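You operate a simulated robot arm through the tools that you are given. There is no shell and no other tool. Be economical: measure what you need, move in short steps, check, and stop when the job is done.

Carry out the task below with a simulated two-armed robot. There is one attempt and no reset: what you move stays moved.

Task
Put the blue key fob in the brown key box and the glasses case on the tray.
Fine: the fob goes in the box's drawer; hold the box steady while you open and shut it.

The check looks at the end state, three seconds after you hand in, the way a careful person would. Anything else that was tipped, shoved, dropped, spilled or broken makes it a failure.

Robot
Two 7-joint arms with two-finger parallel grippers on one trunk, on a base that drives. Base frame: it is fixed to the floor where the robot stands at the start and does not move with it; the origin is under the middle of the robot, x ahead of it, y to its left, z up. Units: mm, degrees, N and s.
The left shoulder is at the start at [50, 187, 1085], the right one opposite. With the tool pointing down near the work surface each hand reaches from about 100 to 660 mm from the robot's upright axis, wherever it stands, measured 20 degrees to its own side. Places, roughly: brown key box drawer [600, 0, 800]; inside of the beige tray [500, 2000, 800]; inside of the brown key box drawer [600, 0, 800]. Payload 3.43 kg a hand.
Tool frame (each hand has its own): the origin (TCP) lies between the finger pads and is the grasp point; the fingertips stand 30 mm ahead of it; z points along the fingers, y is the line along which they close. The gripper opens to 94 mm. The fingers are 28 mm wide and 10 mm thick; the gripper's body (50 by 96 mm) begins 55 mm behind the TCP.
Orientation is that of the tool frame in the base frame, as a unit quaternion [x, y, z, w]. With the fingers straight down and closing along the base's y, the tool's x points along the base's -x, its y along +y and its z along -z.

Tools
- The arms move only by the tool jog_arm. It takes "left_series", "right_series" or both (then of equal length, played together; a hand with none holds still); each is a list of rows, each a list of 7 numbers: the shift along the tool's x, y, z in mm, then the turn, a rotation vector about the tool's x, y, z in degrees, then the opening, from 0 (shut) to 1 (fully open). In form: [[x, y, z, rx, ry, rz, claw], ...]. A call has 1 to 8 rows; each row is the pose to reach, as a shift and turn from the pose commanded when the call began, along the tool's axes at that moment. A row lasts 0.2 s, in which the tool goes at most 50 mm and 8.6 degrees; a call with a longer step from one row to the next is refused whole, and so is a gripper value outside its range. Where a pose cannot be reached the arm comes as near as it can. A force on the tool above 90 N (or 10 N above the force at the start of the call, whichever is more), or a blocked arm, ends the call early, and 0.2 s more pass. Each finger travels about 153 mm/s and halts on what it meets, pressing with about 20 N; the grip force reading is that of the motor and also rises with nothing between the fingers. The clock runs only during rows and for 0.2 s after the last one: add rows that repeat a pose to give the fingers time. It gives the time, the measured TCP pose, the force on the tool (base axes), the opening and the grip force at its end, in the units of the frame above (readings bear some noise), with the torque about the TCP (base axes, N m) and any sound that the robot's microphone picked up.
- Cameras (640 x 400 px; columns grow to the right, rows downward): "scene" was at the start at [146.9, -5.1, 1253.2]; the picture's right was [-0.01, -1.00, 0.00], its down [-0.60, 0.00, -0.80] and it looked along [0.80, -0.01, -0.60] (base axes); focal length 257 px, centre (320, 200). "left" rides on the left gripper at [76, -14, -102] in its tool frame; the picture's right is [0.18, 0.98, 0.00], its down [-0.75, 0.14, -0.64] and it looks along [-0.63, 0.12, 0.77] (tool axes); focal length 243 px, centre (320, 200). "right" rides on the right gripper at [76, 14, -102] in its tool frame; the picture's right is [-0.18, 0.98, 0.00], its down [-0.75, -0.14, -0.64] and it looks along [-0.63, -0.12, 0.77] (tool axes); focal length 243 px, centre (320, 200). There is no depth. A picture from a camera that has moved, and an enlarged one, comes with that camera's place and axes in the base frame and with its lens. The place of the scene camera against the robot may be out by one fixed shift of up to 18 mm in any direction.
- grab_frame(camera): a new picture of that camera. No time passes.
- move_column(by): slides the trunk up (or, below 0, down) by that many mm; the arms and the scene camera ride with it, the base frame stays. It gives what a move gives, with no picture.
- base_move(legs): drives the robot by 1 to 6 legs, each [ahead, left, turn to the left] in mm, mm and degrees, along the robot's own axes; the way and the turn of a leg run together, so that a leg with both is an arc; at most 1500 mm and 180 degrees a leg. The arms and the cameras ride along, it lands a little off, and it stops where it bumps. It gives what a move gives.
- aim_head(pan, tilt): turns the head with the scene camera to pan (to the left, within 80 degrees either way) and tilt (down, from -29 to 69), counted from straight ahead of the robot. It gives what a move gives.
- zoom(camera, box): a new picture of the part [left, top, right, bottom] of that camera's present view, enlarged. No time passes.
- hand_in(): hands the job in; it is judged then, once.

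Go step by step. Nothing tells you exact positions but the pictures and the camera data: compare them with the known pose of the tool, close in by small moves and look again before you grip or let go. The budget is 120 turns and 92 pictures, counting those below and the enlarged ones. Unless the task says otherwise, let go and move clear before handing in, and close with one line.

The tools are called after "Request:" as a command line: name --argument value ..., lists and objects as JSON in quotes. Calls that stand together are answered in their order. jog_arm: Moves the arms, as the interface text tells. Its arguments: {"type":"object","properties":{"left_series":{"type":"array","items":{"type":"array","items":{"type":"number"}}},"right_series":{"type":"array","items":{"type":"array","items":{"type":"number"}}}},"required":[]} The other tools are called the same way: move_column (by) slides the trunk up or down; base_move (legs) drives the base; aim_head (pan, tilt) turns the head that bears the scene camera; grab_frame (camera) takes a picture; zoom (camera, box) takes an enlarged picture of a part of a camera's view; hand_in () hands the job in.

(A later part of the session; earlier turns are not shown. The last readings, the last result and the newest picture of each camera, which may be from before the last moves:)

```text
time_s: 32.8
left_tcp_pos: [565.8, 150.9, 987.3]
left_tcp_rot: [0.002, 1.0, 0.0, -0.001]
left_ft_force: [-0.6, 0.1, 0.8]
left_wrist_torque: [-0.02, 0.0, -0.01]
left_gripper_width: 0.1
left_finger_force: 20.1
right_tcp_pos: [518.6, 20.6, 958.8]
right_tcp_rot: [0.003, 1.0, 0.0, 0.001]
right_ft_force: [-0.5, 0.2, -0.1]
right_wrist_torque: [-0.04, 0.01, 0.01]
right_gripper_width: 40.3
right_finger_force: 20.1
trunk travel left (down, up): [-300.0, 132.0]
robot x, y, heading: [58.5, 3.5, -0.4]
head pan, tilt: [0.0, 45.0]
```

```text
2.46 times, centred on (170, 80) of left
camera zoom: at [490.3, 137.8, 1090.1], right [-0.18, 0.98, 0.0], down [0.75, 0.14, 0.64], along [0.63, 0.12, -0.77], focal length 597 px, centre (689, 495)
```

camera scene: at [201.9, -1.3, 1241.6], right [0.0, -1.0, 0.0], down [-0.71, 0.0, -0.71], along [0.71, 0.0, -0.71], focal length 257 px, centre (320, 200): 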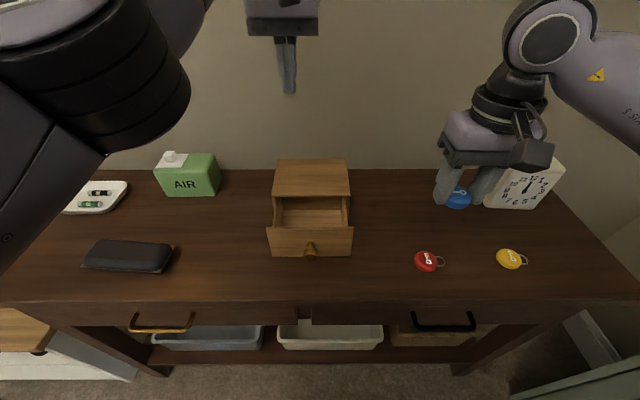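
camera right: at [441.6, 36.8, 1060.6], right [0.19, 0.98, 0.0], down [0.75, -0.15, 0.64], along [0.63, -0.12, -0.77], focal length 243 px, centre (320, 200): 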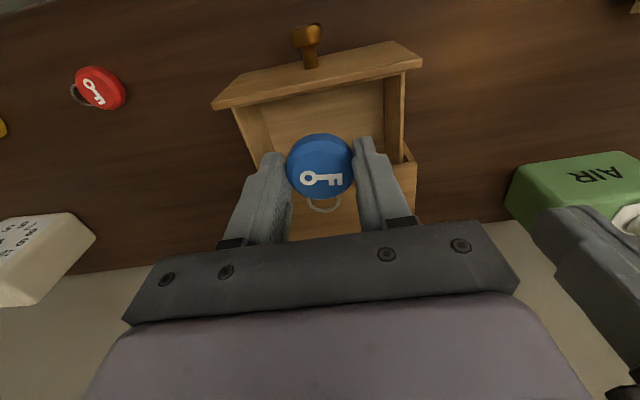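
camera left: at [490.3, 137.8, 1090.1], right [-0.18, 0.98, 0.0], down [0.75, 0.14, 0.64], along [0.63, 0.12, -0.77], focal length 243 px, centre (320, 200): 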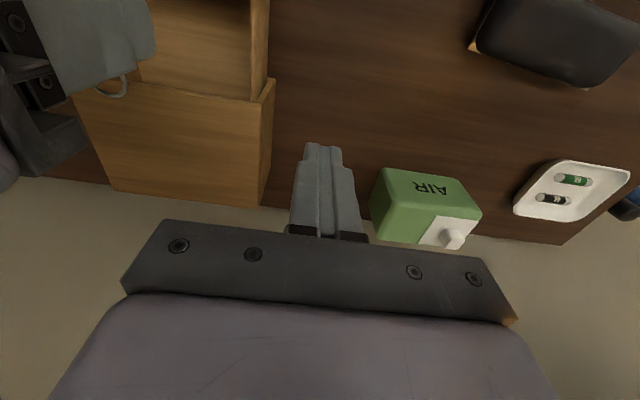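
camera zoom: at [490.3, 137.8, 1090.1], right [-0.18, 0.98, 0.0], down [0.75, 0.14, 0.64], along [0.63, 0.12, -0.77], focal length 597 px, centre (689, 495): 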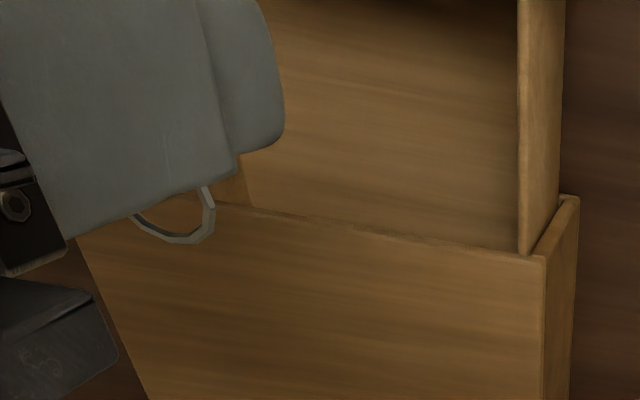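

The gap runs from about x 505 to 572, and fob plus ring take 62 mm. I'll tilt the gripper 20° so the ring dips under the box's top first, stop just above, and check.

Request:
jog_arm --right_series '[[-5, 0, 14, 0, 7, 0, 0.2], [-11, 0, 30, 0, 14, 0, 0.2], [-17, 0, 42, 0, 20, 0, 0.2]]'

Request:
zoom --camera "left" --box '[40, 0, 300, 160]'

Request:
zoom --camera "scene" --box '[230, 140, 390, 265]'

Request:
grab_frame --camera "right"

```text
time_s: 33.6
left_tcp_pos: [566.0, 151.0, 986.5]
left_tcp_rot: [0.002, 1.0, 0.0, 0.0]
left_ft_force: [0.4, -0.4, 0.4]
left_wrist_torque: [-0.01, 0.01, 0.0]
left_gripper_width: 0.1
left_finger_force: 19.5
right_tcp_pos: [537.3, 19.6, 918.0]
right_tcp_rot: [0.001, 0.985, 0.001, -0.174]
right_ft_force: [0.7, -0.4, -1.0]
right_wrist_torque: [0.0, 0.0, 0.0]
right_gripper_width: 40.5
right_finger_force: 19.8
trunk travel left (down, up): [-300.0, 132.0]
robot x, y, heading: [59.7, 1.8, -0.4]
head pan, tilt: [0.0, 45.0]
```

```text
2.46 times, centred on (170, 80) of left
camera zoom: at [490.4, 137.6, 1090.1], right [-0.18, 0.98, 0.0], down [0.75, 0.14, 0.64], along [0.63, 0.12, -0.77], focal length 597 px, centre (689, 495)
```

zoom: 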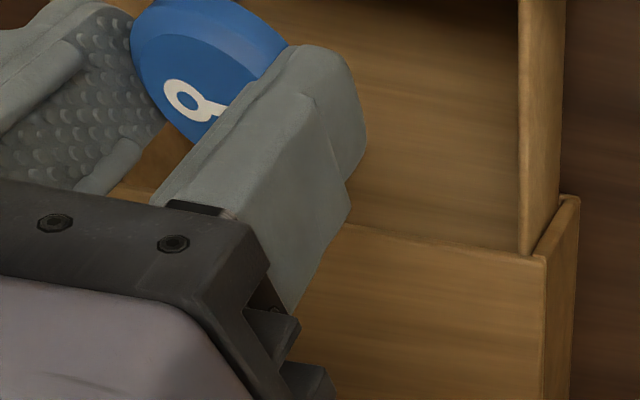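

```text
3.20 times, centred on (310, 202) of scene
camera zoom: at [202.0, -1.4, 1241.6], right [0.0, -1.0, 0.0], down [-0.71, 0.0, -0.71], along [0.71, 0.0, -0.71], focal length 823 px, centre (352, 192)
```

zoom: 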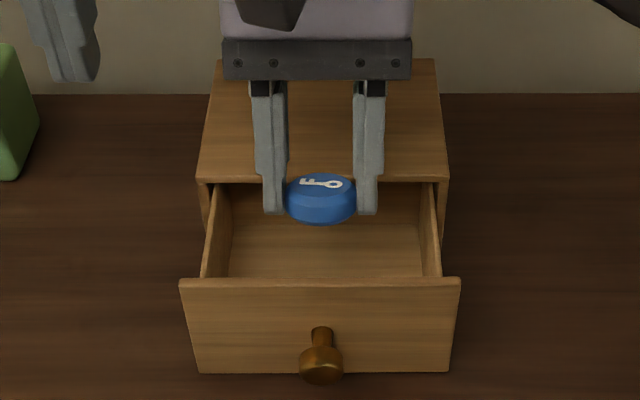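

```text
58 pictures are left
camera right: at [501.0, 35.1, 1039.3], right [0.18, 0.98, -0.06], down [0.93, -0.14, 0.34], along [0.33, -0.12, -0.94], focal length 243 px, centre (320, 200)
```

right: 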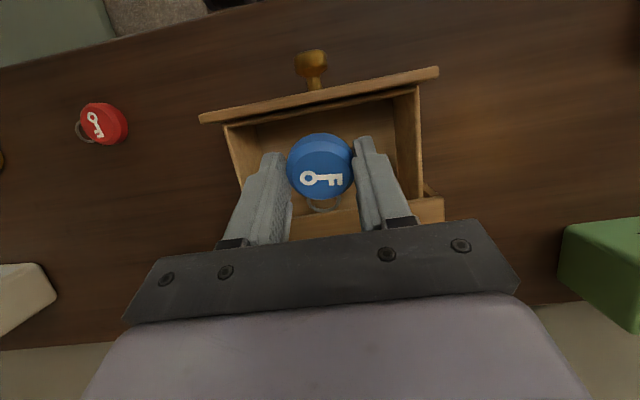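

There's more room than I thought: the panel's inner edge is near x 492. I'll lower the fob into the drawer, straightening the gripper as the ring passes under the top.

Request:
jog_arm --right_series '[[-3, 0, 15, 0, 0, 0, 0.2], [-6.5, 0, 29.6, 0, 0, 0, 0.2], [-15.2, 0, 47.7, 0, 0, 0, 0.2], [-20.1, 0, 67.2, 0, -8, 0, 0.2], [-24.2, 0, 78.5, 0, -16, 0, 0.2], [-26.3, 0, 83, 0, -20, 0, 0.2]]'

Request:
grab_frame --camera "right"

Request:
zoom --camera "scene" --box '[230, 140, 390, 265]'

```text
time_s: 35.0
left_tcp_pos: [566.5, 152.2, 987.5]
left_tcp_rot: [0.001, 1.0, 0.0, 0.0]
left_ft_force: [0.2, 0.0, -0.4]
left_wrist_torque: [-0.01, -0.02, 0.0]
left_gripper_width: 0.0
left_finger_force: 20.5
right_tcp_pos: [534.9, 19.2, 832.0]
right_tcp_rot: [0.002, 1.0, 0.001, 0.0]
right_ft_force: [1.7, 0.1, 0.7]
right_wrist_torque: [0.0, 0.02, -0.01]
right_gripper_width: 40.2
right_finger_force: 20.6
trunk travel left (down, up): [-300.0, 132.0]
robot x, y, heading: [59.1, 6.1, -0.1]
head pan, tilt: [0.0, 45.0]
```

```text
57 pictures are left
camera right: at [457.8, 35.1, 932.9], right [0.19, 0.98, 0.0], down [0.75, -0.15, 0.64], along [0.63, -0.12, -0.77], focal length 243 px, centre (320, 200)
```

right: 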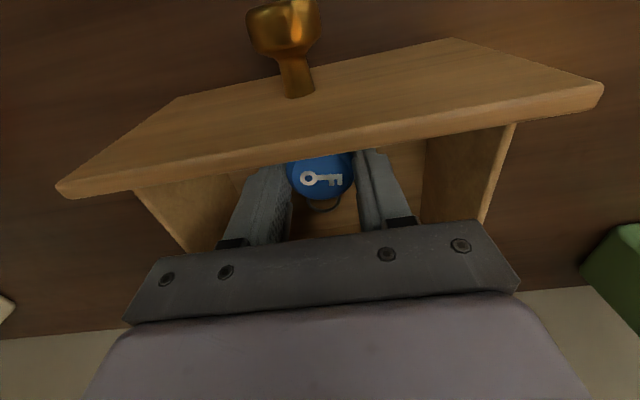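

```text
3.20 times, centred on (310, 202) of scene
camera zoom: at [202.0, -1.6, 1241.6], right [0.0, -1.0, 0.0], down [-0.71, 0.0, -0.71], along [0.71, 0.0, -0.71], focal length 823 px, centre (352, 192)
```

zoom: 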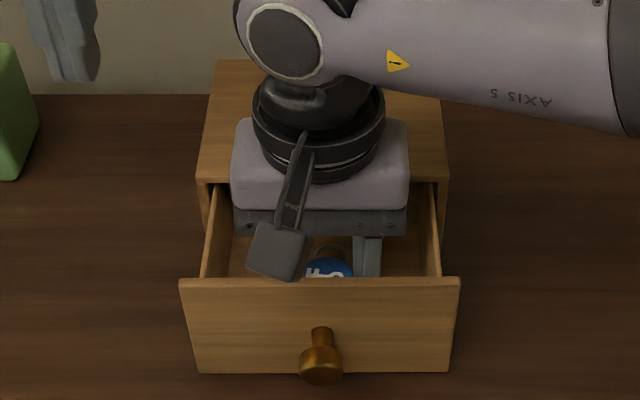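

The fob is inside the drawer, just above its floor. I'll lower a few millimetres, let go, and rise straight up.

Request:
jog_arm --right_series '[[0, 0, 3, 0, 0, 0, 0.2], [0, 0, 5, 0, 0, 0, 0.2], [0, 0, 5, 0, 0, 0, 0.4], [0, 0, 5, 0, 0, 0, 0.62], [0, 0, 5, 0, 0, 0, 0.62]]'

Request:
jog_arm --right_series '[[0, 0, -20, 0, 0, 0, 0.62], [0, 0, -60, 0, 0, 0, 0.62], [0, 0, -105, 0, 0, 0, 0.62], [0, 0, -145, 0, 0, 0, 0.62]]'

Request:
grab_frame --camera "right"

```text
time_s: 36.2
left_tcp_pos: [566.5, 150.8, 987.0]
left_tcp_rot: [0.002, 1.0, 0.001, -0.002]
left_ft_force: [0.2, -0.5, -0.1]
left_wrist_torque: [-0.01, 0.0, -0.01]
left_gripper_width: 0.0
left_finger_force: 19.5
right_tcp_pos: [535.5, 17.9, 825.7]
right_tcp_rot: [0.003, 1.0, 0.001, -0.001]
right_ft_force: [0.4, 0.5, 0.1]
right_wrist_torque: [-0.01, 0.04, 0.03]
right_gripper_width: 58.5
right_finger_force: 0.1
trunk travel left (down, up): [-300.0, 132.0]
robot x, y, heading: [57.1, 9.3, -0.1]
head pan, tilt: [0.0, 45.0]
```

```text
time_s: 37.2
left_tcp_pos: [566.7, 151.3, 987.5]
left_tcp_rot: [0.002, 1.0, -0.001, 0.0]
left_ft_force: [-0.2, 0.4, -0.1]
left_wrist_torque: [0.02, 0.03, 0.0]
left_gripper_width: 0.0
left_finger_force: 20.2
right_tcp_pos: [534.4, 18.4, 970.9]
right_tcp_rot: [0.002, 1.0, 0.0, 0.0]
right_ft_force: [0.6, -0.5, 0.0]
right_wrist_torque: [0.01, -0.02, 0.02]
right_gripper_width: 58.4
right_finger_force: 0.0
trunk travel left (down, up): [-300.0, 132.0]
robot x, y, heading: [62.1, 5.7, -0.2]
head pan, tilt: [0.0, 45.0]
```

```text
55 pictures are left
camera right: at [458.5, 34.8, 1072.9], right [0.19, 0.98, 0.0], down [0.75, -0.14, 0.64], along [0.63, -0.12, -0.77], focal length 243 px, centre (320, 200)
```

right: 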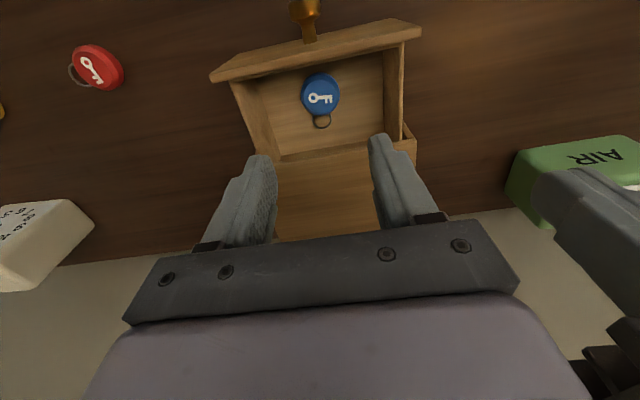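

The fob lies flat in the drawer. Next I'll bring the right hand in front of the knob with fingers closed, and the left hand back over the box top.

Request:
jog_arm --right_series '[[30, 0, 0, 0, 0, 0, 0.3], [60, 1, 0, 0, 0, 0, 0], [90, 2, 0, 0, 0, 0, 0], [119, 2, 0, 0, 0, 0, 0], [119, 2, 45, 0, 0, 0, 0], [119, 2, 90, 0, 0, 0, 0], [119, 2, 125, 0, 0, 0, 0], [119, 2, 143, 0, 0, 0, 0]]'

Request:
jog_arm --left_series '[[-20, -28, 15, 0, 0, 0, 0], [-40, -56, 30, 0, 0, 0, 0], [-60, -85, 45, 0, 0, 0, 0], [-84, -118, 60, 0, 0, 0, 0], [-84, -118, 75, 0, 0, 0, 0], [-84, -118, 80, 0, 0, 0, 0]]'

Request:
grab_frame --camera "right"

Request:
grab_frame --camera "scene"

```text
time_s: 39.0
left_tcp_pos: [566.1, 150.7, 987.2]
left_tcp_rot: [0.001, 1.0, 0.0, 0.0]
left_ft_force: [0.0, -0.3, -0.2]
left_wrist_torque: [-0.01, 0.0, -0.01]
left_gripper_width: 0.1
left_finger_force: 20.2
right_tcp_pos: [415.9, 19.1, 826.8]
right_tcp_rot: [0.003, 1.0, 0.002, 0.0]
right_ft_force: [-0.1, 1.1, 0.3]
right_wrist_torque: [-0.02, 0.01, 0.01]
right_gripper_width: 0.1
right_finger_force: 19.2
trunk travel left (down, up): [-300.0, 132.0]
robot x, y, heading: [60.1, 2.1, -0.4]
head pan, tilt: [0.0, 45.0]
```

```text
time_s: 40.4
left_tcp_pos: [650.4, 33.1, 905.5]
left_tcp_rot: [0.001, 1.0, 0.0, -0.001]
left_ft_force: [-0.1, 0.4, 0.3]
left_wrist_torque: [-0.03, 0.02, 0.04]
left_gripper_width: 0.0
left_finger_force: 19.6
right_tcp_pos: [415.4, 20.0, 828.9]
right_tcp_rot: [0.003, 1.0, 0.0, 0.0]
right_ft_force: [-0.6, 0.4, -0.1]
right_wrist_torque: [0.0, 0.01, 0.02]
right_gripper_width: 0.0
right_finger_force: 20.1
trunk travel left (down, up): [-300.0, 132.0]
robot x, y, heading: [60.3, 2.0, -0.1]
head pan, tilt: [0.0, 45.0]
```

```text
54 pictures are left
camera right: at [339.6, 36.3, 930.4], right [0.19, 0.98, 0.0], down [0.75, -0.14, 0.64], along [0.63, -0.12, -0.77], focal length 243 px, centre (320, 200)
```

right: 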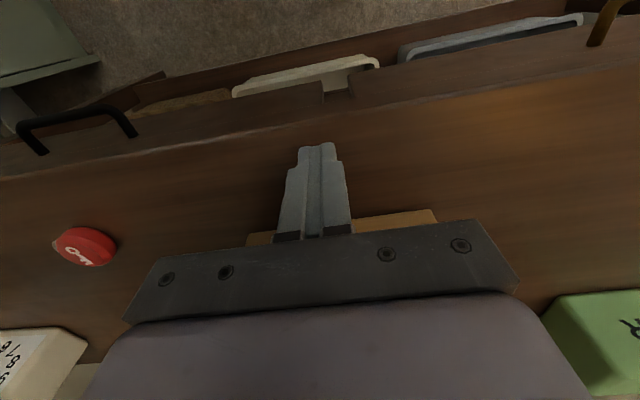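

```text
53 pictures are left
camera scene: at [201.9, -1.5, 1241.6], right [0.0, -1.0, 0.0], down [-0.71, 0.0, -0.71], along [0.71, 0.0, -0.71], focal length 257 px, centre (320, 200)
```

scene: 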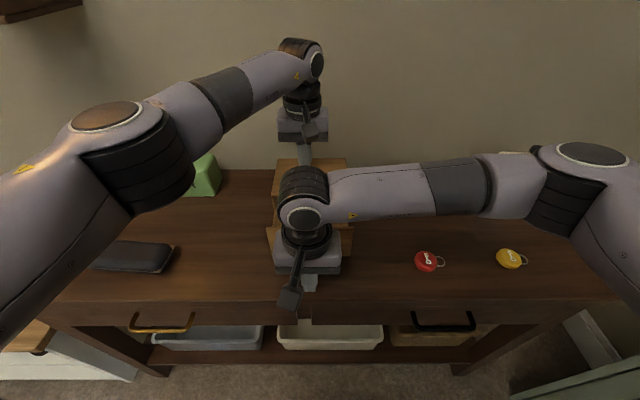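

Both hands are in position. I'll press the box top first, then push the drawer.

Request:
jog_arm --left_series '[[0, 0, 3, 0, 0, 0, 0], [0, 0, 6, 0, 0, 0, 0], [0, 0, 9, 0, 0, 0, 0]]'

Request:
jog_arm --right_series '[[-10, 0, 0, 0, 0, 0, 0], [-18, 0, 0, 0, 0, 0, 0], [-26, 0, 0, 0, 0, 0, 0], [-34, 0, 0, 0, 0, 0, 0], [-42, 0, 0, 0, 0, 0, 0], [-50, 0, 0, 0, 0, 0, 0]]'

Request:
grab_frame --camera "scene"

```text
time_s: 41.2
left_tcp_pos: [648.9, 33.3, 904.6]
left_tcp_rot: [0.002, 1.0, 0.0, 0.005]
left_ft_force: [-1.2, 1.9, 38.2]
left_wrist_torque: [0.11, 0.56, -0.16]
left_gripper_width: 0.0
left_finger_force: 20.0
right_tcp_pos: [413.9, 20.3, 830.2]
right_tcp_rot: [0.004, 1.0, 0.002, 0.001]
right_ft_force: [0.1, -0.4, 0.1]
right_wrist_torque: [-0.03, -0.02, 0.0]
right_gripper_width: 0.0
right_finger_force: 19.3
trunk travel left (down, up): [-300.0, 132.0]
robot x, y, heading: [59.8, 1.4, -0.2]
head pan, tilt: [0.0, 45.0]
```

```text
time_s: 42.6
left_tcp_pos: [650.2, 32.3, 904.3]
left_tcp_rot: [0.002, 1.0, 0.0, 0.006]
left_ft_force: [-3.5, 1.7, 40.8]
left_wrist_torque: [0.06, 0.64, 0.03]
left_gripper_width: 0.2
left_finger_force: 19.6
right_tcp_pos: [462.7, 21.2, 829.7]
right_tcp_rot: [0.002, 1.0, 0.001, 0.002]
right_ft_force: [-1.3, -0.8, -0.8]
right_wrist_torque: [0.0, 0.01, -0.03]
right_gripper_width: 0.1
right_finger_force: 20.1
trunk travel left (down, up): [-300.0, 132.0]
robot x, y, heading: [60.1, 4.5, -0.1]
head pan, tilt: [0.0, 45.0]
```

```text
52 pictures are left
camera scene: at [198.0, -1.6, 1242.3], right [0.0, -1.0, 0.0], down [-0.7, 0.0, -0.71], along [0.71, 0.0, -0.7], focal length 257 px, centre (320, 200)
```

scene: 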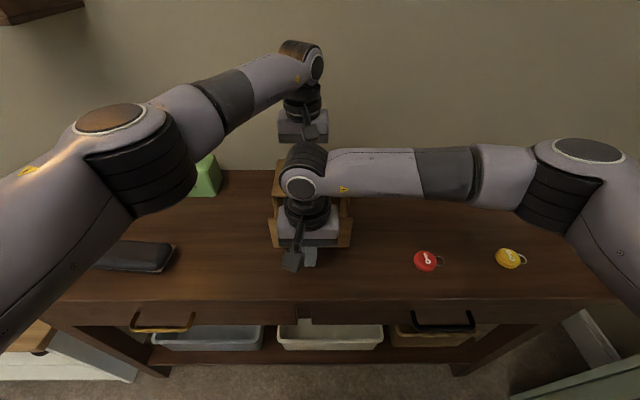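

The drawer is sliding in with almost no force. I'll keep pushing slowly.

Request:
jog_arm --right_series '[[-8, 0, 0, 0, 0, 0, 0], [-16, 0, 0, 0, 0, 0, 0], [-24, 0, 0, 0, 0, 0, 0], [-32, 0, 0, 0, 0, 0, 0], [-40, 0, 0, 0, 0, 0, 0], [-46, 0, 0, 0, 0, 0, 0], [-50, 0, 0, 0, 0, 0, 0]]'

Request:
grab_frame --camera "left"

```text
time_s: 44.2
left_tcp_pos: [649.9, 33.0, 904.0]
left_tcp_rot: [0.002, 1.0, 0.0, 0.006]
left_ft_force: [7.2, 2.3, 39.6]
left_wrist_torque: [-0.52, 2.29, -0.47]
left_gripper_width: 0.0
left_finger_force: 19.4
right_tcp_pos: [511.3, 20.3, 830.3]
right_tcp_rot: [0.001, 1.0, 0.001, 0.002]
right_ft_force: [0.8, -0.3, -0.4]
right_wrist_torque: [-0.02, 0.0, 0.0]
right_gripper_width: 0.0
right_finger_force: 20.0
trunk travel left (down, up): [-300.0, 132.0]
robot x, y, heading: [62.8, 6.6, -0.3]
head pan, tilt: [0.0, 45.0]
```

```text
51 pictures are left
camera left: at [572.6, 19.4, 1007.3], right [-0.18, 0.98, 0.0], down [0.75, 0.14, 0.65], along [0.64, 0.12, -0.76], focal length 243 px, centre (320, 200)
```

left: 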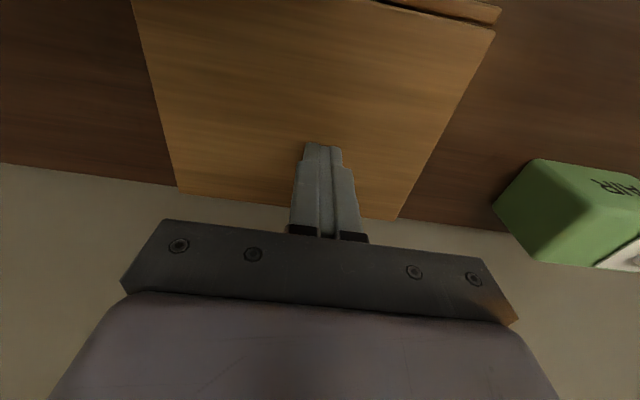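

The drawer is nearly shut, but the left hand's torque rose, probably because the right wrist touched the left camera. I'll back the right hand off and tilt it so its body leans toward me.

Request:
jog_arm --right_series '[[20, 0, 0, 0, 0, 0, 0], [45, 0, -5, 0, -8, 0, 0], [60, 0, -10, 0, -16, 0, 0], [65, 0, -10, 0, -24, 0, 0], [65, 0, -10, 0, -32, 0, 0], [65, 0, -11, 0, -38, 0, 0]]'

Request:
zoom --camera "left" --box '[320, 0, 580, 160]'

Request:
grab_frame --camera "right"

```text
time_s: 45.6
left_tcp_pos: [650.3, 31.9, 903.7]
left_tcp_rot: [0.001, 1.0, -0.001, 0.006]
left_ft_force: [-2.1, 2.1, 40.5]
left_wrist_torque: [0.07, 0.62, -0.01]
left_gripper_width: 0.1
left_finger_force: 19.6
right_tcp_pos: [449.0, 20.1, 841.1]
right_tcp_rot: [0.002, 0.945, 0.001, 0.328]
right_ft_force: [-0.2, 0.2, 0.0]
right_wrist_torque: [-0.01, 0.02, 0.0]
right_gripper_width: 0.2
right_finger_force: 20.1
trunk travel left (down, up): [-300.0, 132.0]
robot x, y, heading: [57.7, 2.5, -0.3]
head pan, tilt: [0.0, 45.0]
```

```text
2.46 times, centred on (450, 80) of left
camera zoom: at [572.6, 19.3, 1007.3], right [-0.18, 0.98, 0.0], down [0.75, 0.14, 0.65], along [0.64, 0.12, -0.76], focal length 597 px, centre (0, 495)
```

zoom: 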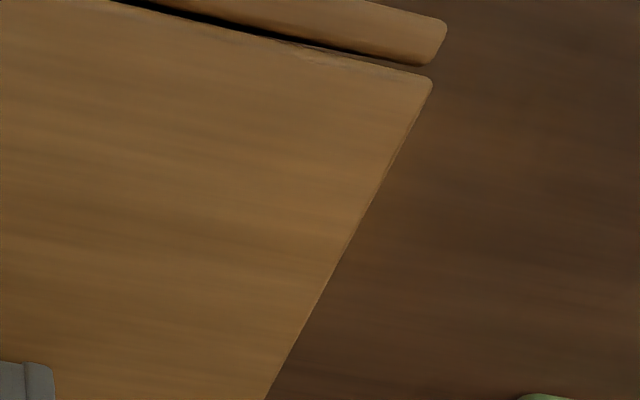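

```text
49 pictures are left
camera right: at [325.0, 37.5, 873.4], right [0.15, 0.98, 0.12], down [0.19, -0.14, 0.97], along [0.97, -0.12, -0.21], focal length 243 px, centre (320, 200)
```

right: 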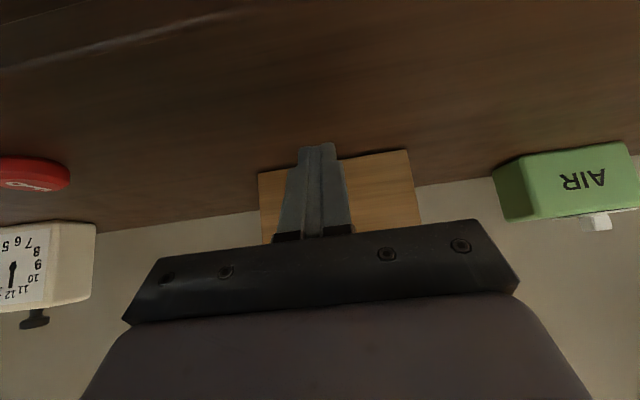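

Contact with the left hand is gone; about a 10 mm drawer gap remains. I'll push forward with the tilted fingertips.

Request:
jog_arm --right_series '[[-15.7, 0, 12.4, 0, 0, 0, 0], [-31.4, 0, 24.7, 0, 0, 0, 0], [-37.7, 0, 29.7, 0, 0, 0, 0], [-40.9, 0, 32.1, 0, 0, 0, 0], [-44, 0, 34.6, 0, 0, 0, 0], [-46.4, 0, 36.5, 0, 0, 0, 0]]'

Request:
zoom --camera "left" --box '[320, 0, 580, 160]'

```text
time_s: 47.0
left_tcp_pos: [648.6, 33.0, 905.1]
left_tcp_rot: [0.002, 1.0, 0.0, 0.008]
left_ft_force: [3.7, 0.6, 37.2]
left_wrist_torque: [0.01, 0.4, -0.09]
left_gripper_width: 0.0
left_finger_force: 20.2
right_tcp_pos: [504.4, 19.7, 841.0]
right_tcp_rot: [0.001, 0.945, 0.0, 0.326]
right_ft_force: [-11.6, -1.4, 4.1]
right_wrist_torque: [-0.02, 0.06, -0.05]
right_gripper_width: 0.1
right_finger_force: 19.9
trunk travel left (down, up): [-300.0, 132.0]
robot x, y, heading: [60.3, 2.9, -0.3]
head pan, tilt: [0.0, 45.0]
```

```text
2.46 times, centred on (450, 80) of left
camera zoom: at [572.4, 19.2, 1007.2], right [-0.18, 0.98, 0.0], down [0.74, 0.14, 0.65], along [0.64, 0.12, -0.76], focal length 597 px, centre (0, 495)
```

zoom: 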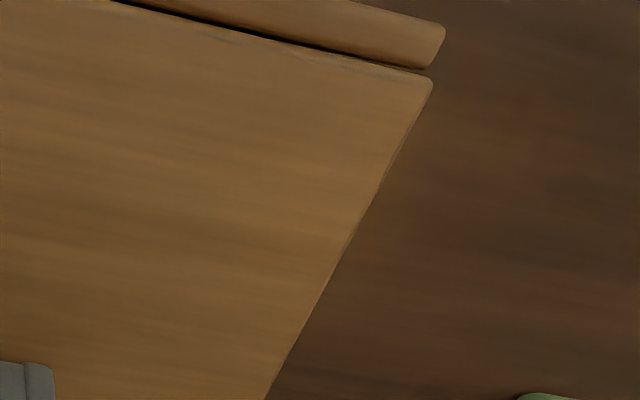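

There's 12 N resistance, so it's at or close to the stop. I'll push 3 mm more and compare.

Request:
jog_arm --right_series '[[-1.2, 0, 0.9, 0, 0, 0, 0], [-2.4, 0, 1.9, 0, 0, 0, 0], [-2.4, 0, 1.9, 0, 0, 0, 0]]'

Request:
zoom --camera "left" --box '[320, 0, 580, 160]'

```text
time_s: 47.8
left_tcp_pos: [649.5, 33.2, 906.0]
left_tcp_rot: [0.0, 1.0, 0.0, 0.008]
left_ft_force: [16.9, -1.2, 31.4]
left_wrist_torque: [0.02, -0.11, -0.05]
left_gripper_width: 0.1
left_finger_force: 20.2
right_tcp_pos: [506.2, 20.4, 840.4]
right_tcp_rot: [0.0, 0.946, 0.001, 0.325]
right_ft_force: [-33.7, -8.5, 9.3]
right_wrist_torque: [-0.22, 0.24, -0.24]
right_gripper_width: 0.2
right_finger_force: 19.9
trunk travel left (down, up): [-300.0, 132.0]
robot x, y, heading: [59.6, 7.4, -0.2]
head pan, tilt: [0.0, 45.0]
```

```text
2.46 times, centred on (450, 80) of left
camera zoom: at [572.5, 19.1, 1007.1], right [-0.18, 0.98, 0.0], down [0.74, 0.14, 0.65], along [0.64, 0.12, -0.76], focal length 597 px, centre (0, 495)
```

zoom: 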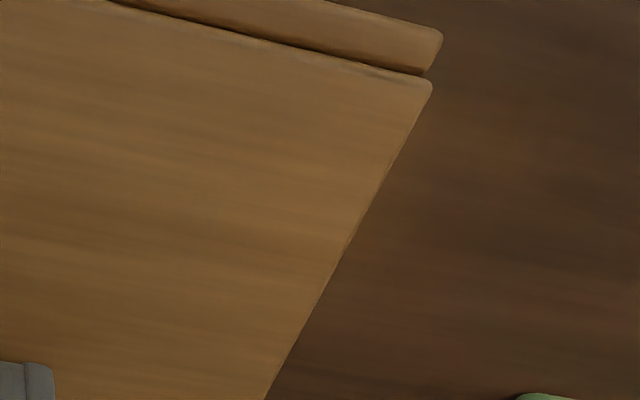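

The gap is closed and the force rose sharply, so the drawer is shut. I'll back the right hand off, then lift the left.

Request:
jog_arm --right_series '[[4, 0, -3, 0, 0, 0, 0], [15, 0, -12, 0, 0, 0, 0], [35, 0, -40, 0, 0, 0, 0.3], [45, 0, -80, 0, 0, 0, 0.5], [45, 0, -120, 0, 0, 0, 0.5]]'

Request:
jog_arm --left_series '[[0, 0, -5, 0, 0, 0, 0], [0, 0, -15, 0, 0, 0, 0], [10, 10, -45, 0, 0, 0, 0], [30, 30, -70, 0, 0, 0, 0], [50, 60, -80, 0, 0, 0, 0], [80, 90, -80, 0, 0, 0, 0]]'

Request:
grab_frame --camera "scene"

Request:
zoom --camera "scene" --box '[230, 140, 390, 265]'

Request:
grab_frame --camera "left"

```text
time_s: 49.0
left_tcp_pos: [649.8, 32.8, 903.9]
left_tcp_rot: [0.002, 1.0, 0.0, 0.006]
left_ft_force: [2.6, 2.0, 41.5]
left_wrist_torque: [0.09, 0.52, 0.05]
left_gripper_width: 0.0
left_finger_force: 20.0
right_tcp_pos: [400.7, 20.7, 905.8]
right_tcp_rot: [0.003, 0.944, -0.001, 0.329]
right_ft_force: [-0.2, 0.6, 0.3]
right_wrist_torque: [0.04, 0.0, 0.0]
right_gripper_width: 47.1
right_finger_force: 0.0
trunk travel left (down, up): [-300.0, 132.0]
robot x, y, heading: [59.4, 3.3, -0.4]
head pan, tilt: [0.0, 45.0]
```

```text
time_s: 50.4
left_tcp_pos: [571.1, 122.8, 977.8]
left_tcp_rot: [0.001, 1.0, 0.0, 0.0]
left_ft_force: [0.1, -0.3, 1.3]
left_wrist_torque: [-0.04, -0.02, -0.02]
left_gripper_width: 0.1
left_finger_force: 20.5
right_tcp_pos: [403.3, 20.1, 902.7]
right_tcp_rot: [0.002, 0.946, -0.001, 0.325]
right_ft_force: [0.0, -0.1, -0.5]
right_wrist_torque: [-0.04, 0.01, 0.0]
right_gripper_width: 46.9
right_finger_force: 0.0
trunk travel left (down, up): [-300.0, 132.0]
robot x, y, heading: [59.1, 2.0, -0.1]
head pan, tilt: [0.0, 45.0]
```

```text
46 pictures are left
camera scene: at [201.7, -1.2, 1241.6], right [0.0, -1.0, 0.0], down [-0.71, 0.0, -0.71], along [0.71, 0.0, -0.71], focal length 257 px, centre (320, 200)
```

scene: 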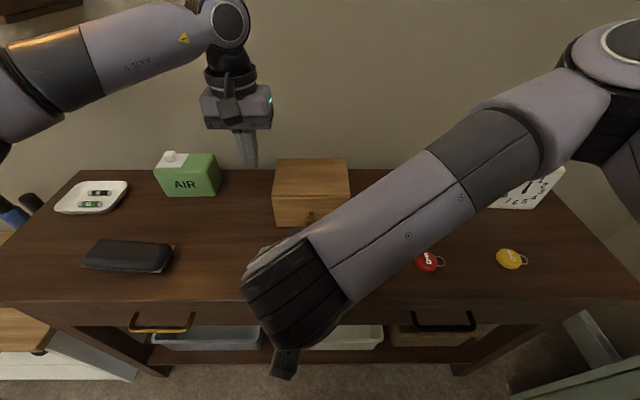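

```text
3.20 times, centred on (310, 202) of scene
camera zoom: at [201.7, -1.2, 1241.6], right [0.0, -1.0, 0.0], down [-0.71, 0.0, -0.71], along [0.71, 0.0, -0.71], focal length 823 px, centre (352, 192)
```

zoom: 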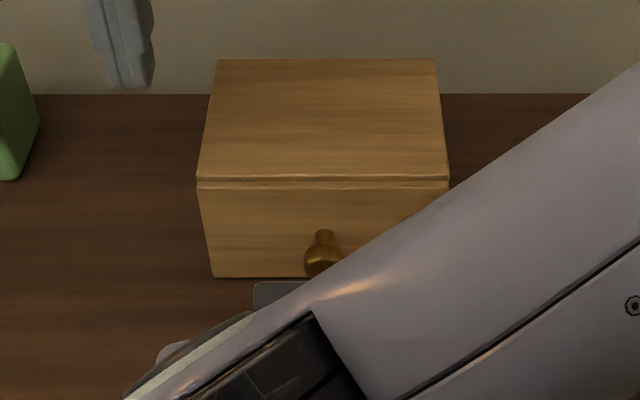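

```text
44 pictures are left
camera left: at [495.7, 109.8, 1081.6], right [-0.18, 0.98, 0.0], down [0.75, 0.14, 0.64], along [0.63, 0.12, -0.77], focal length 243 px, centre (320, 200)
```

left: 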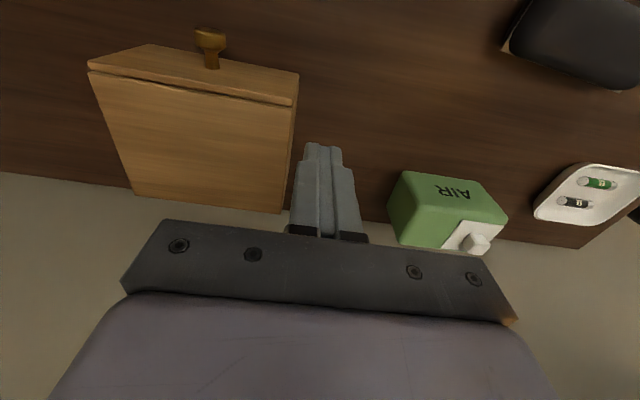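

The drawer is shut and the box hasn't moved. Now I'll stow the right hand at its side, drive left toward the glasses case and look at it from the left hand.

Request:
jog_arm --right_series '[[-5, -40, -20, 0, 8, 0, 0.5], [-10, -80, -40, 0, 16, 0, 0.5], [-20, -120, -55, 0, 24, 0, 0.5], [-30, -160, -70, 0, 32, 0, 0.5], [-35, -200, -80, 0, 38, 0, 0.5]]' --left_series '[[12, 15, -5, 0, 0, 0, 0.3], [24, 30, -10, 0, 0, 0, 0.6], [36, 45, -15, 0, 0, 0, 1], [50, 60, -20, 0, 0, 0, 1], [70, 75, -25, 0, 0, 0, 1]]'

Request:
base_move --legs '[[0, 200, 0]]'

Request:
grab_frame --camera "left"

Request:
grab_frame --camera "scene"

```text
time_s: 51.6
left_tcp_pos: [499.9, 197.4, 1000.6]
left_tcp_rot: [0.001, 1.0, 0.001, -0.001]
left_ft_force: [0.6, 0.5, 0.4]
left_wrist_torque: [0.0, -0.03, 0.01]
left_gripper_width: 94.1
left_finger_force: 0.1
right_tcp_pos: [380.0, -180.1, 990.9]
right_tcp_rot: [0.002, 1.0, 0.001, -0.002]
right_ft_force: [0.5, 0.0, 0.1]
right_wrist_torque: [0.01, -0.02, -0.01]
right_gripper_width: 47.0
right_finger_force: 0.2
trunk travel left (down, up): [-300.0, 132.0]
robot x, y, heading: [57.1, 2.5, -0.4]
head pan, tilt: [0.0, 45.0]
```

```text
time_s: 53.2
left_tcp_pos: [502.8, 398.6, 999.9]
left_tcp_rot: [0.003, 1.0, 0.0, -0.001]
left_ft_force: [0.1, 1.2, 0.8]
left_wrist_torque: [-0.01, -0.02, 0.01]
left_gripper_width: 93.7
left_finger_force: 0.0
right_tcp_pos: [380.6, 23.0, 990.9]
right_tcp_rot: [0.003, 1.0, 0.0, 0.0]
right_ft_force: [-0.1, -0.3, 0.5]
right_wrist_torque: [0.0, 0.03, 0.02]
right_gripper_width: 47.0
right_finger_force: 0.0
trunk travel left (down, up): [-300.0, 132.0]
robot x, y, heading: [61.1, 202.3, -0.4]
head pan, tilt: [0.0, 45.0]
```

```text
43 pictures are left
camera left: at [426.0, 385.5, 1103.5], right [-0.18, 0.98, 0.0], down [0.75, 0.14, 0.64], along [0.63, 0.12, -0.77], focal length 243 px, centre (320, 200)
```

left: 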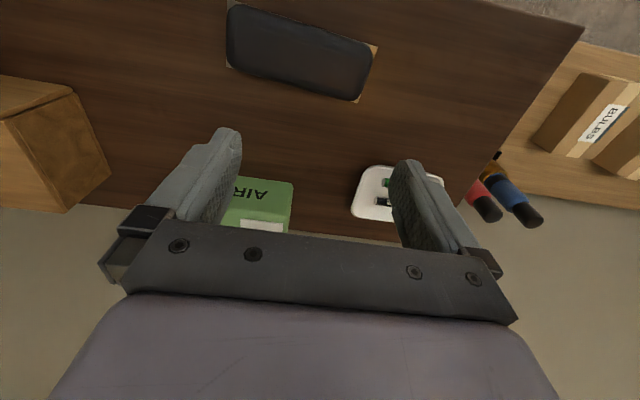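

```text
42 pictures are left
camera scene: at [203.0, 200.2, 1241.6], right [-0.01, -1.0, 0.0], down [-0.71, 0.0, -0.71], along [0.71, 0.0, -0.71], focal length 257 px, centre (320, 200)
```

scene: 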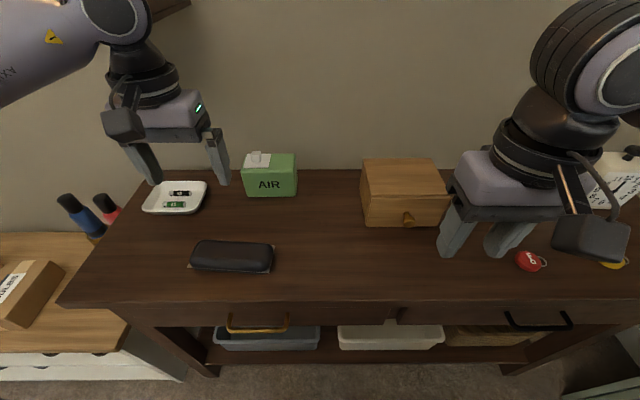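

The case is ahead of me, and beige corners show beneath it. I'll zoom in to see what it lies on.

Request:
zoom --camera "left" --box '[210, 0, 390, 112]'

Request:
zoom --camera "scene" --box '[170, 220, 290, 295]'

```text
3.56 times, centred on (300, 56) of left
camera zoom: at [426.0, 385.5, 1103.5], right [-0.18, 0.98, 0.0], down [0.75, 0.14, 0.64], along [0.63, 0.12, -0.77], focal length 863 px, centre (391, 712)
```

zoom: 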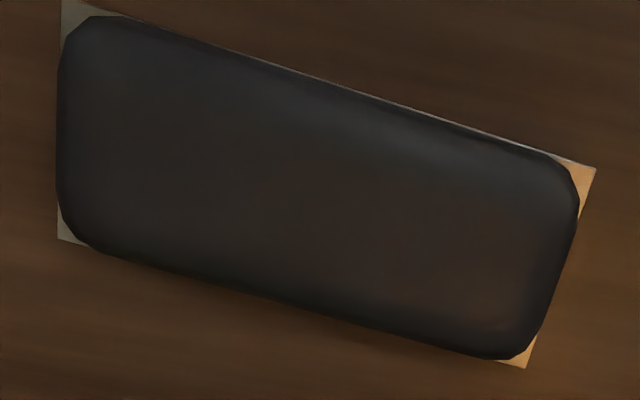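

```text
5.33 times, centred on (230, 258) of scene
camera zoom: at [203.0, 200.2, 1241.6], right [-0.01, -1.0, 0.0], down [-0.71, 0.0, -0.71], along [0.71, 0.0, -0.71], focal length 1372 px, centre (800, -107)
```

zoom: 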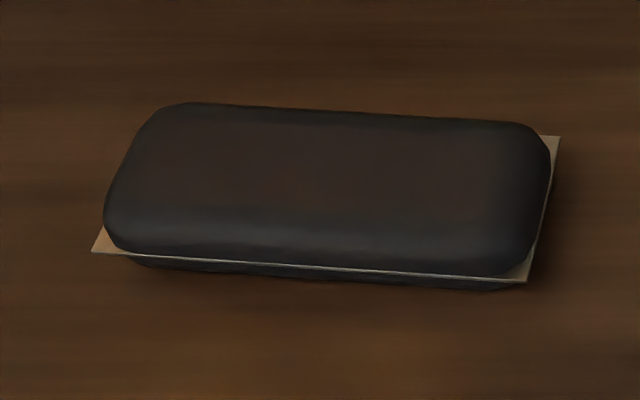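

That thin plate is the case's own seam rim. The case centre is near [481, 374] with its long side nearly along y, so I'll turn the left gripper to close across the short side and hover above it.

Request:
jog_arm --left_series '[[3, -3, 10, 0, 0, -8.5, 1], [6, -6, 20, 0, 0, -17, 1], [9, -9, 30, 0, 0, -25.5, 1], [12, -12, 40, 0, 0, -34, 1], [15, -15, 50, 0, 0, -42.5, 1], [18, -18, 60, 0, 0, -51, 1], [20, -22, 70, 0, 0, -59.5, 1], [22, -25, 80, 0, 0, -68, 1]]'

Request:
jog_arm --left_series '[[0, 0, 10, 0, 0, -8.5, 1], [0, 0, 20, 0, 0, -17.6, 1], [0, 0, 20, 0, 0, -17.6, 1]]'

Request:
grab_frame --camera "left"

```text
time_s: 55.0
left_tcp_pos: [478.9, 373.7, 921.3]
left_tcp_rot: [-0.558, 0.83, 0.0, 0.0]
left_ft_force: [-0.6, 0.0, -0.2]
left_wrist_torque: [0.0, 0.0, 0.03]
left_gripper_width: 93.5
left_finger_force: 0.0
right_tcp_pos: [380.7, 22.5, 990.3]
right_tcp_rot: [0.003, 1.0, 0.001, 0.0]
right_ft_force: [-0.2, -0.1, 0.0]
right_wrist_torque: [0.01, 0.04, 0.0]
right_gripper_width: 47.0
right_finger_force: 0.0
trunk travel left (down, up): [-300.0, 132.0]
robot x, y, heading: [60.9, 204.5, -0.6]
head pan, tilt: [0.0, 45.0]
```

```text
refused: row 2 steps farther than a row can; nothing moved
```

```text
39 pictures are left
camera left: at [463.8, 298.4, 1023.3], right [-0.98, 0.2, 0.0], down [0.15, 0.75, 0.64], along [0.13, 0.63, -0.77], focal length 243 px, centre (320, 200)
```

left: 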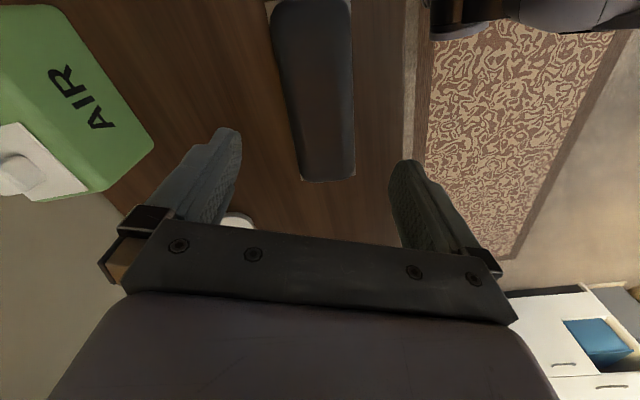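

The estimate agrees from this second view. I'll finish the turn with smaller steps.

Request:
jog_arm --left_series '[[0, 0, 8, 0, 0, -6, 1], [0, 0, 16, 0, 0, -12, 1], [0, 0, 24, 0, 0, -17.6, 1], [0, 0, 30, 0, 0, -17.6, 1]]'

Request:
grab_frame --camera "left"

Request:
grab_frame --camera "scene"

```text
time_s: 56.0
left_tcp_pos: [479.2, 374.0, 889.1]
left_tcp_rot: [-0.678, 0.735, 0.001, 0.0]
left_ft_force: [-0.1, 0.3, 0.8]
left_wrist_torque: [-0.01, 0.0, 0.04]
left_gripper_width: 94.0
left_finger_force: 0.0
right_tcp_pos: [380.5, 22.5, 991.0]
right_tcp_rot: [0.003, 1.0, 0.001, 0.0]
right_ft_force: [0.5, 0.4, -0.7]
right_wrist_torque: [-0.04, 0.02, 0.02]
right_gripper_width: 47.0
right_finger_force: 0.1
trunk travel left (down, up): [-300.0, 132.0]
robot x, y, heading: [62.0, 204.9, -0.4]
head pan, tilt: [0.0, 45.0]
```

```text
38 pictures are left
camera left: at [487.9, 296.9, 992.4], right [-0.99, -0.1, 0.0], down [-0.08, 0.76, 0.64], along [-0.07, 0.64, -0.77], focal length 243 px, centre (320, 200)
```

left: 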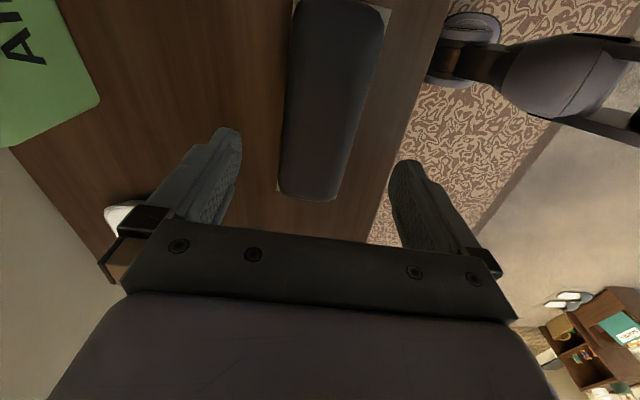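

```text
37 pictures are left
camera scene: at [203.0, 199.8, 1241.6], right [-0.01, -1.0, 0.0], down [-0.71, 0.0, -0.71], along [0.71, 0.0, -0.71], focal length 257 px, centre (320, 200)
```

scene: 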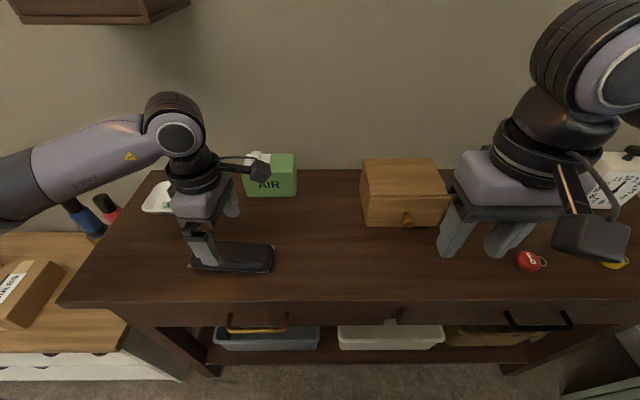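

The gripper is aligned over the case. I'll descend to just above the table.

Request:
jog_arm --left_series '[[0, 0, 25, 0, 0, 0, 1], [0, 0, 48, 0, 0, 0, 1], [0, 0, 65, 0, 0, 0, 1], [0, 0, 74, 0, 0, 0, 1]]'

Request:
grab_frame --camera "left"

```text
time_s: 57.0
left_tcp_pos: [481.5, 374.5, 815.8]
left_tcp_rot: [-0.677, 0.736, 0.0, 0.0]
left_ft_force: [0.3, -0.4, -0.2]
left_wrist_torque: [0.0, 0.01, -0.01]
left_gripper_width: 93.8
left_finger_force: 0.1
right_tcp_pos: [380.8, 21.5, 990.2]
right_tcp_rot: [0.004, 1.0, 0.001, 0.0]
right_ft_force: [-0.1, 0.0, -0.5]
right_wrist_torque: [-0.01, 0.0, 0.01]
right_gripper_width: 46.8
right_finger_force: 0.2
trunk travel left (down, up): [-300.0, 132.0]
robot x, y, heading: [60.6, 205.0, -0.2]
head pan, tilt: [0.0, 45.0]
```

```text
36 pictures are left
camera left: at [488.8, 298.1, 919.2], right [-0.99, -0.1, 0.0], down [-0.08, 0.76, 0.64], along [-0.07, 0.64, -0.77], focal length 243 px, centre (320, 200)
```

left: 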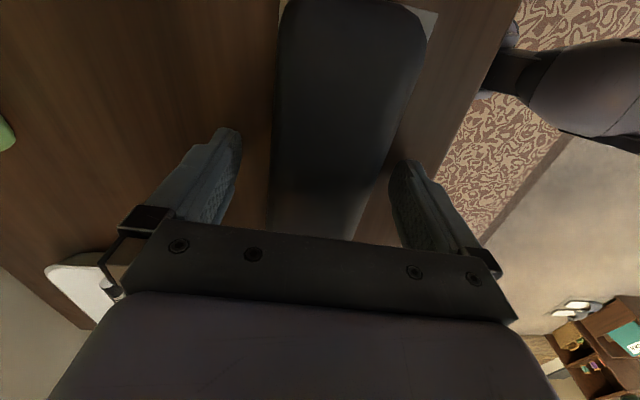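

The case lies between the open fingers with room on both sides. I'll close and lift a little.

Request:
jog_arm --left_series '[[0, 0, 1, 0, 0, 0, 0.8], [0, 0, 1, 0, 0, 0, 0.6], [0, 0, 1, 0, 0, 0, 0.4], [0, 0, 1, 0, 0, 0, 0.4]]'

Request:
jog_arm --left_series '[[0, 0, -10, 0, 0, 0, 0.4], [0, 0, -30, 0, 0, 0, 0.4], [0, 0, -60, 0, 0, 0, 0.4], [0, 0, -100, 0, 0, 0, 0.4], [0, 0, -140, 0, 0, 0, 0.4]]'

Request:
grab_frame --camera "left"

Request:
grab_frame --camera "scene"

```text
time_s: 58.0
left_tcp_pos: [480.0, 374.4, 815.7]
left_tcp_rot: [-0.677, 0.736, 0.0, -0.001]
left_ft_force: [-0.4, -0.5, 0.6]
left_wrist_torque: [-0.01, -0.02, -0.01]
left_gripper_width: 63.9
left_finger_force: 19.9
right_tcp_pos: [381.4, 22.4, 990.1]
right_tcp_rot: [0.003, 1.0, 0.001, 0.0]
right_ft_force: [-0.7, -0.3, -0.5]
right_wrist_torque: [-0.04, -0.02, -0.02]
right_gripper_width: 46.9
right_finger_force: 0.1
trunk travel left (down, up): [-300.0, 132.0]
robot x, y, heading: [60.8, 206.1, -0.4]
head pan, tilt: [0.0, 45.0]
```

```text
time_s: 59.2
left_tcp_pos: [480.3, 373.5, 956.4]
left_tcp_rot: [-0.678, 0.735, 0.001, -0.001]
left_ft_force: [-0.8, 0.1, -0.9]
left_wrist_torque: [0.0, 0.0, 0.0]
left_gripper_width: 63.8
left_finger_force: 19.8
right_tcp_pos: [380.5, 22.4, 990.4]
right_tcp_rot: [0.003, 1.0, 0.0, 0.0]
right_ft_force: [-0.5, 0.9, 1.1]
right_wrist_torque: [0.0, -0.01, 0.01]
right_gripper_width: 47.2
right_finger_force: 0.0
trunk travel left (down, up): [-300.0, 132.0]
robot x, y, heading: [61.4, 203.2, -0.0]
head pan, tilt: [0.0, 45.0]
```

```text
35 pictures are left
camera left: at [489.0, 296.8, 1059.9], right [-0.99, -0.1, 0.0], down [-0.08, 0.76, 0.64], along [-0.07, 0.64, -0.77], focal length 243 px, centre (320, 200)
```

left: 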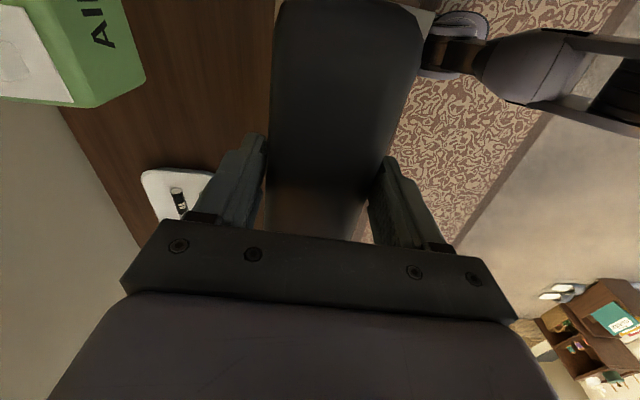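

```text
34 pictures are left
camera scene: at [202.9, 199.6, 1241.6], right [-0.01, -1.0, 0.0], down [-0.71, 0.0, -0.71], along [0.71, 0.0, -0.71], focal length 257 px, centre (320, 200)
```

scene: 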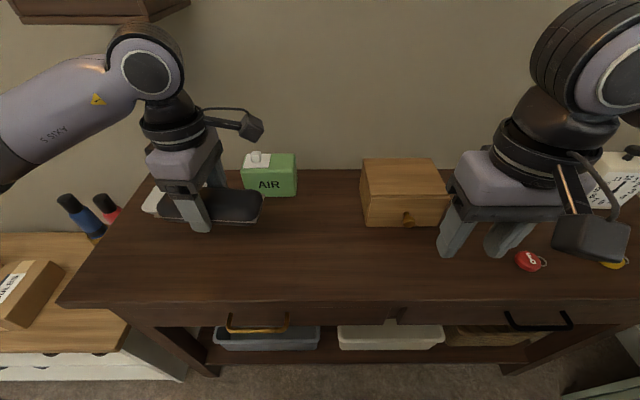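

The case is held firmly. I'll look left to find the tray and check the way there.

Request:
aim_head --pan 75 --tilt 30

Request:
grab_frame --camera "scene"

```text
time_s: 60.7
left_tcp_pos: [481.1, 372.9, 955.5]
left_tcp_rot: [-0.678, 0.735, 0.0, 0.0]
left_ft_force: [0.4, 0.1, -0.8]
left_wrist_torque: [0.0, -0.02, 0.01]
left_gripper_width: 64.0
left_finger_force: 20.3
right_tcp_pos: [380.3, 22.6, 990.6]
right_tcp_rot: [0.003, 1.0, 0.001, 0.0]
right_ft_force: [0.1, -0.2, 0.0]
right_wrist_torque: [0.0, -0.03, 0.01]
right_gripper_width: 47.3
right_finger_force: 0.0
trunk travel left (down, up): [-300.0, 132.0]
robot x, y, heading: [61.4, 202.6, -0.4]
head pan, tilt: [75.0, 30.0]
```

```text
33 pictures are left
camera scene: at [145.7, 287.4, 1264.2], right [0.96, -0.27, 0.0], down [-0.13, -0.48, -0.87], along [0.23, 0.83, -0.5], focal length 257 px, centre (320, 200)
```

scene: 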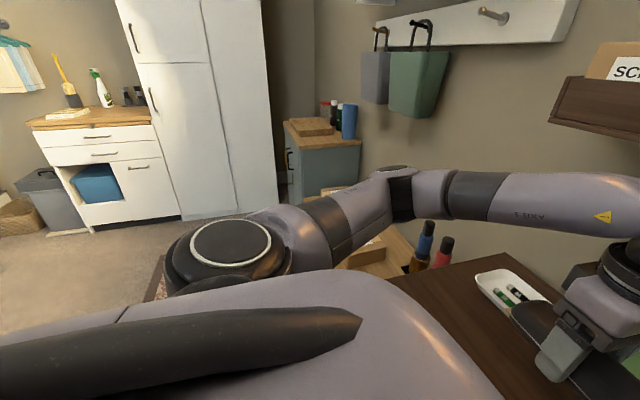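

The blue-grey cabinet ahead-left at about y 2000 should hold the tray. I'll raise the case a bit, back off from the table, and drive left most of the way.

Request:
jog_arm --left_series '[[0, 0, -30, 0, 0, 0, 0.4], [0, 0, -60, 0, 0, 0, 0.4]]'

Request:
base_move --legs '[[-200, 0, 0], [0, 1000, 0]]'

Request:
aim_head --pan 50 --tilt 30

Request:
grab_frame --camera "scene"

```text
time_s: 61.3
left_tcp_pos: [481.4, 372.1, 1015.9]
left_tcp_rot: [-0.677, 0.736, 0.0, 0.0]
left_ft_force: [-0.2, -0.4, -0.6]
left_wrist_torque: [0.02, 0.0, 0.01]
left_gripper_width: 64.1
left_finger_force: 20.1
right_tcp_pos: [380.8, 21.0, 990.5]
right_tcp_rot: [0.003, 1.0, 0.001, 0.0]
right_ft_force: [-0.4, 0.6, -0.3]
right_wrist_torque: [0.01, 0.0, 0.01]
right_gripper_width: 47.2
right_finger_force: 0.0
trunk travel left (down, up): [-300.0, 132.0]
robot x, y, heading: [64.2, 203.4, -0.2]
head pan, tilt: [75.0, 30.0]
```

```text
time_s: 67.6
left_tcp_pos: [285.4, 1372.3, 1014.4]
left_tcp_rot: [-0.68, 0.733, 0.001, 0.0]
left_ft_force: [-0.1, 0.6, -1.3]
left_wrist_torque: [0.02, -0.01, 0.02]
left_gripper_width: 63.9
left_finger_force: 19.9
right_tcp_pos: [187.2, 1020.0, 990.2]
right_tcp_rot: [-0.001, 1.0, 0.001, 0.0]
right_ft_force: [-1.2, -0.3, -0.3]
right_wrist_torque: [-0.02, 0.03, 0.01]
right_gripper_width: 47.0
right_finger_force: 0.1
trunk travel left (down, up): [-300.0, 132.0]
robot x, y, heading: [-133.1, 1198.7, 0.2]
head pan, tilt: [75.0, 30.0]
```

```text
time_s: 68.5
left_tcp_pos: [285.8, 1371.0, 1014.9]
left_tcp_rot: [-0.68, 0.733, 0.001, -0.001]
left_ft_force: [0.3, 0.2, -0.6]
left_wrist_torque: [0.01, 0.03, 0.02]
left_gripper_width: 64.1
left_finger_force: 20.3
right_tcp_pos: [186.0, 1020.4, 989.6]
right_tcp_rot: [0.0, 1.0, 0.001, 0.0]
right_ft_force: [0.8, 0.3, 0.8]
right_wrist_torque: [0.03, 0.01, 0.01]
right_gripper_width: 46.9
right_finger_force: 0.0
trunk travel left (down, up): [-300.0, 132.0]
robot x, y, heading: [-133.8, 1199.3, -0.1]
head pan, tilt: [50.0, 30.0]
```

```text
32 pictures are left
camera scene: at [-15.6, 1265.5, 1264.2], right [0.77, -0.64, 0.0], down [-0.32, -0.38, -0.87], along [0.56, 0.66, -0.5], focal length 257 px, centre (320, 200)
```

scene: 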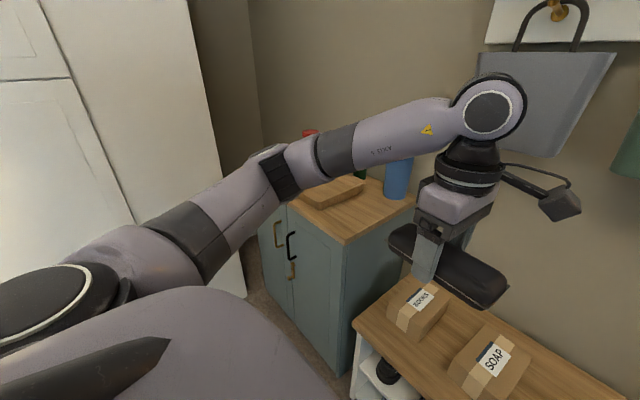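

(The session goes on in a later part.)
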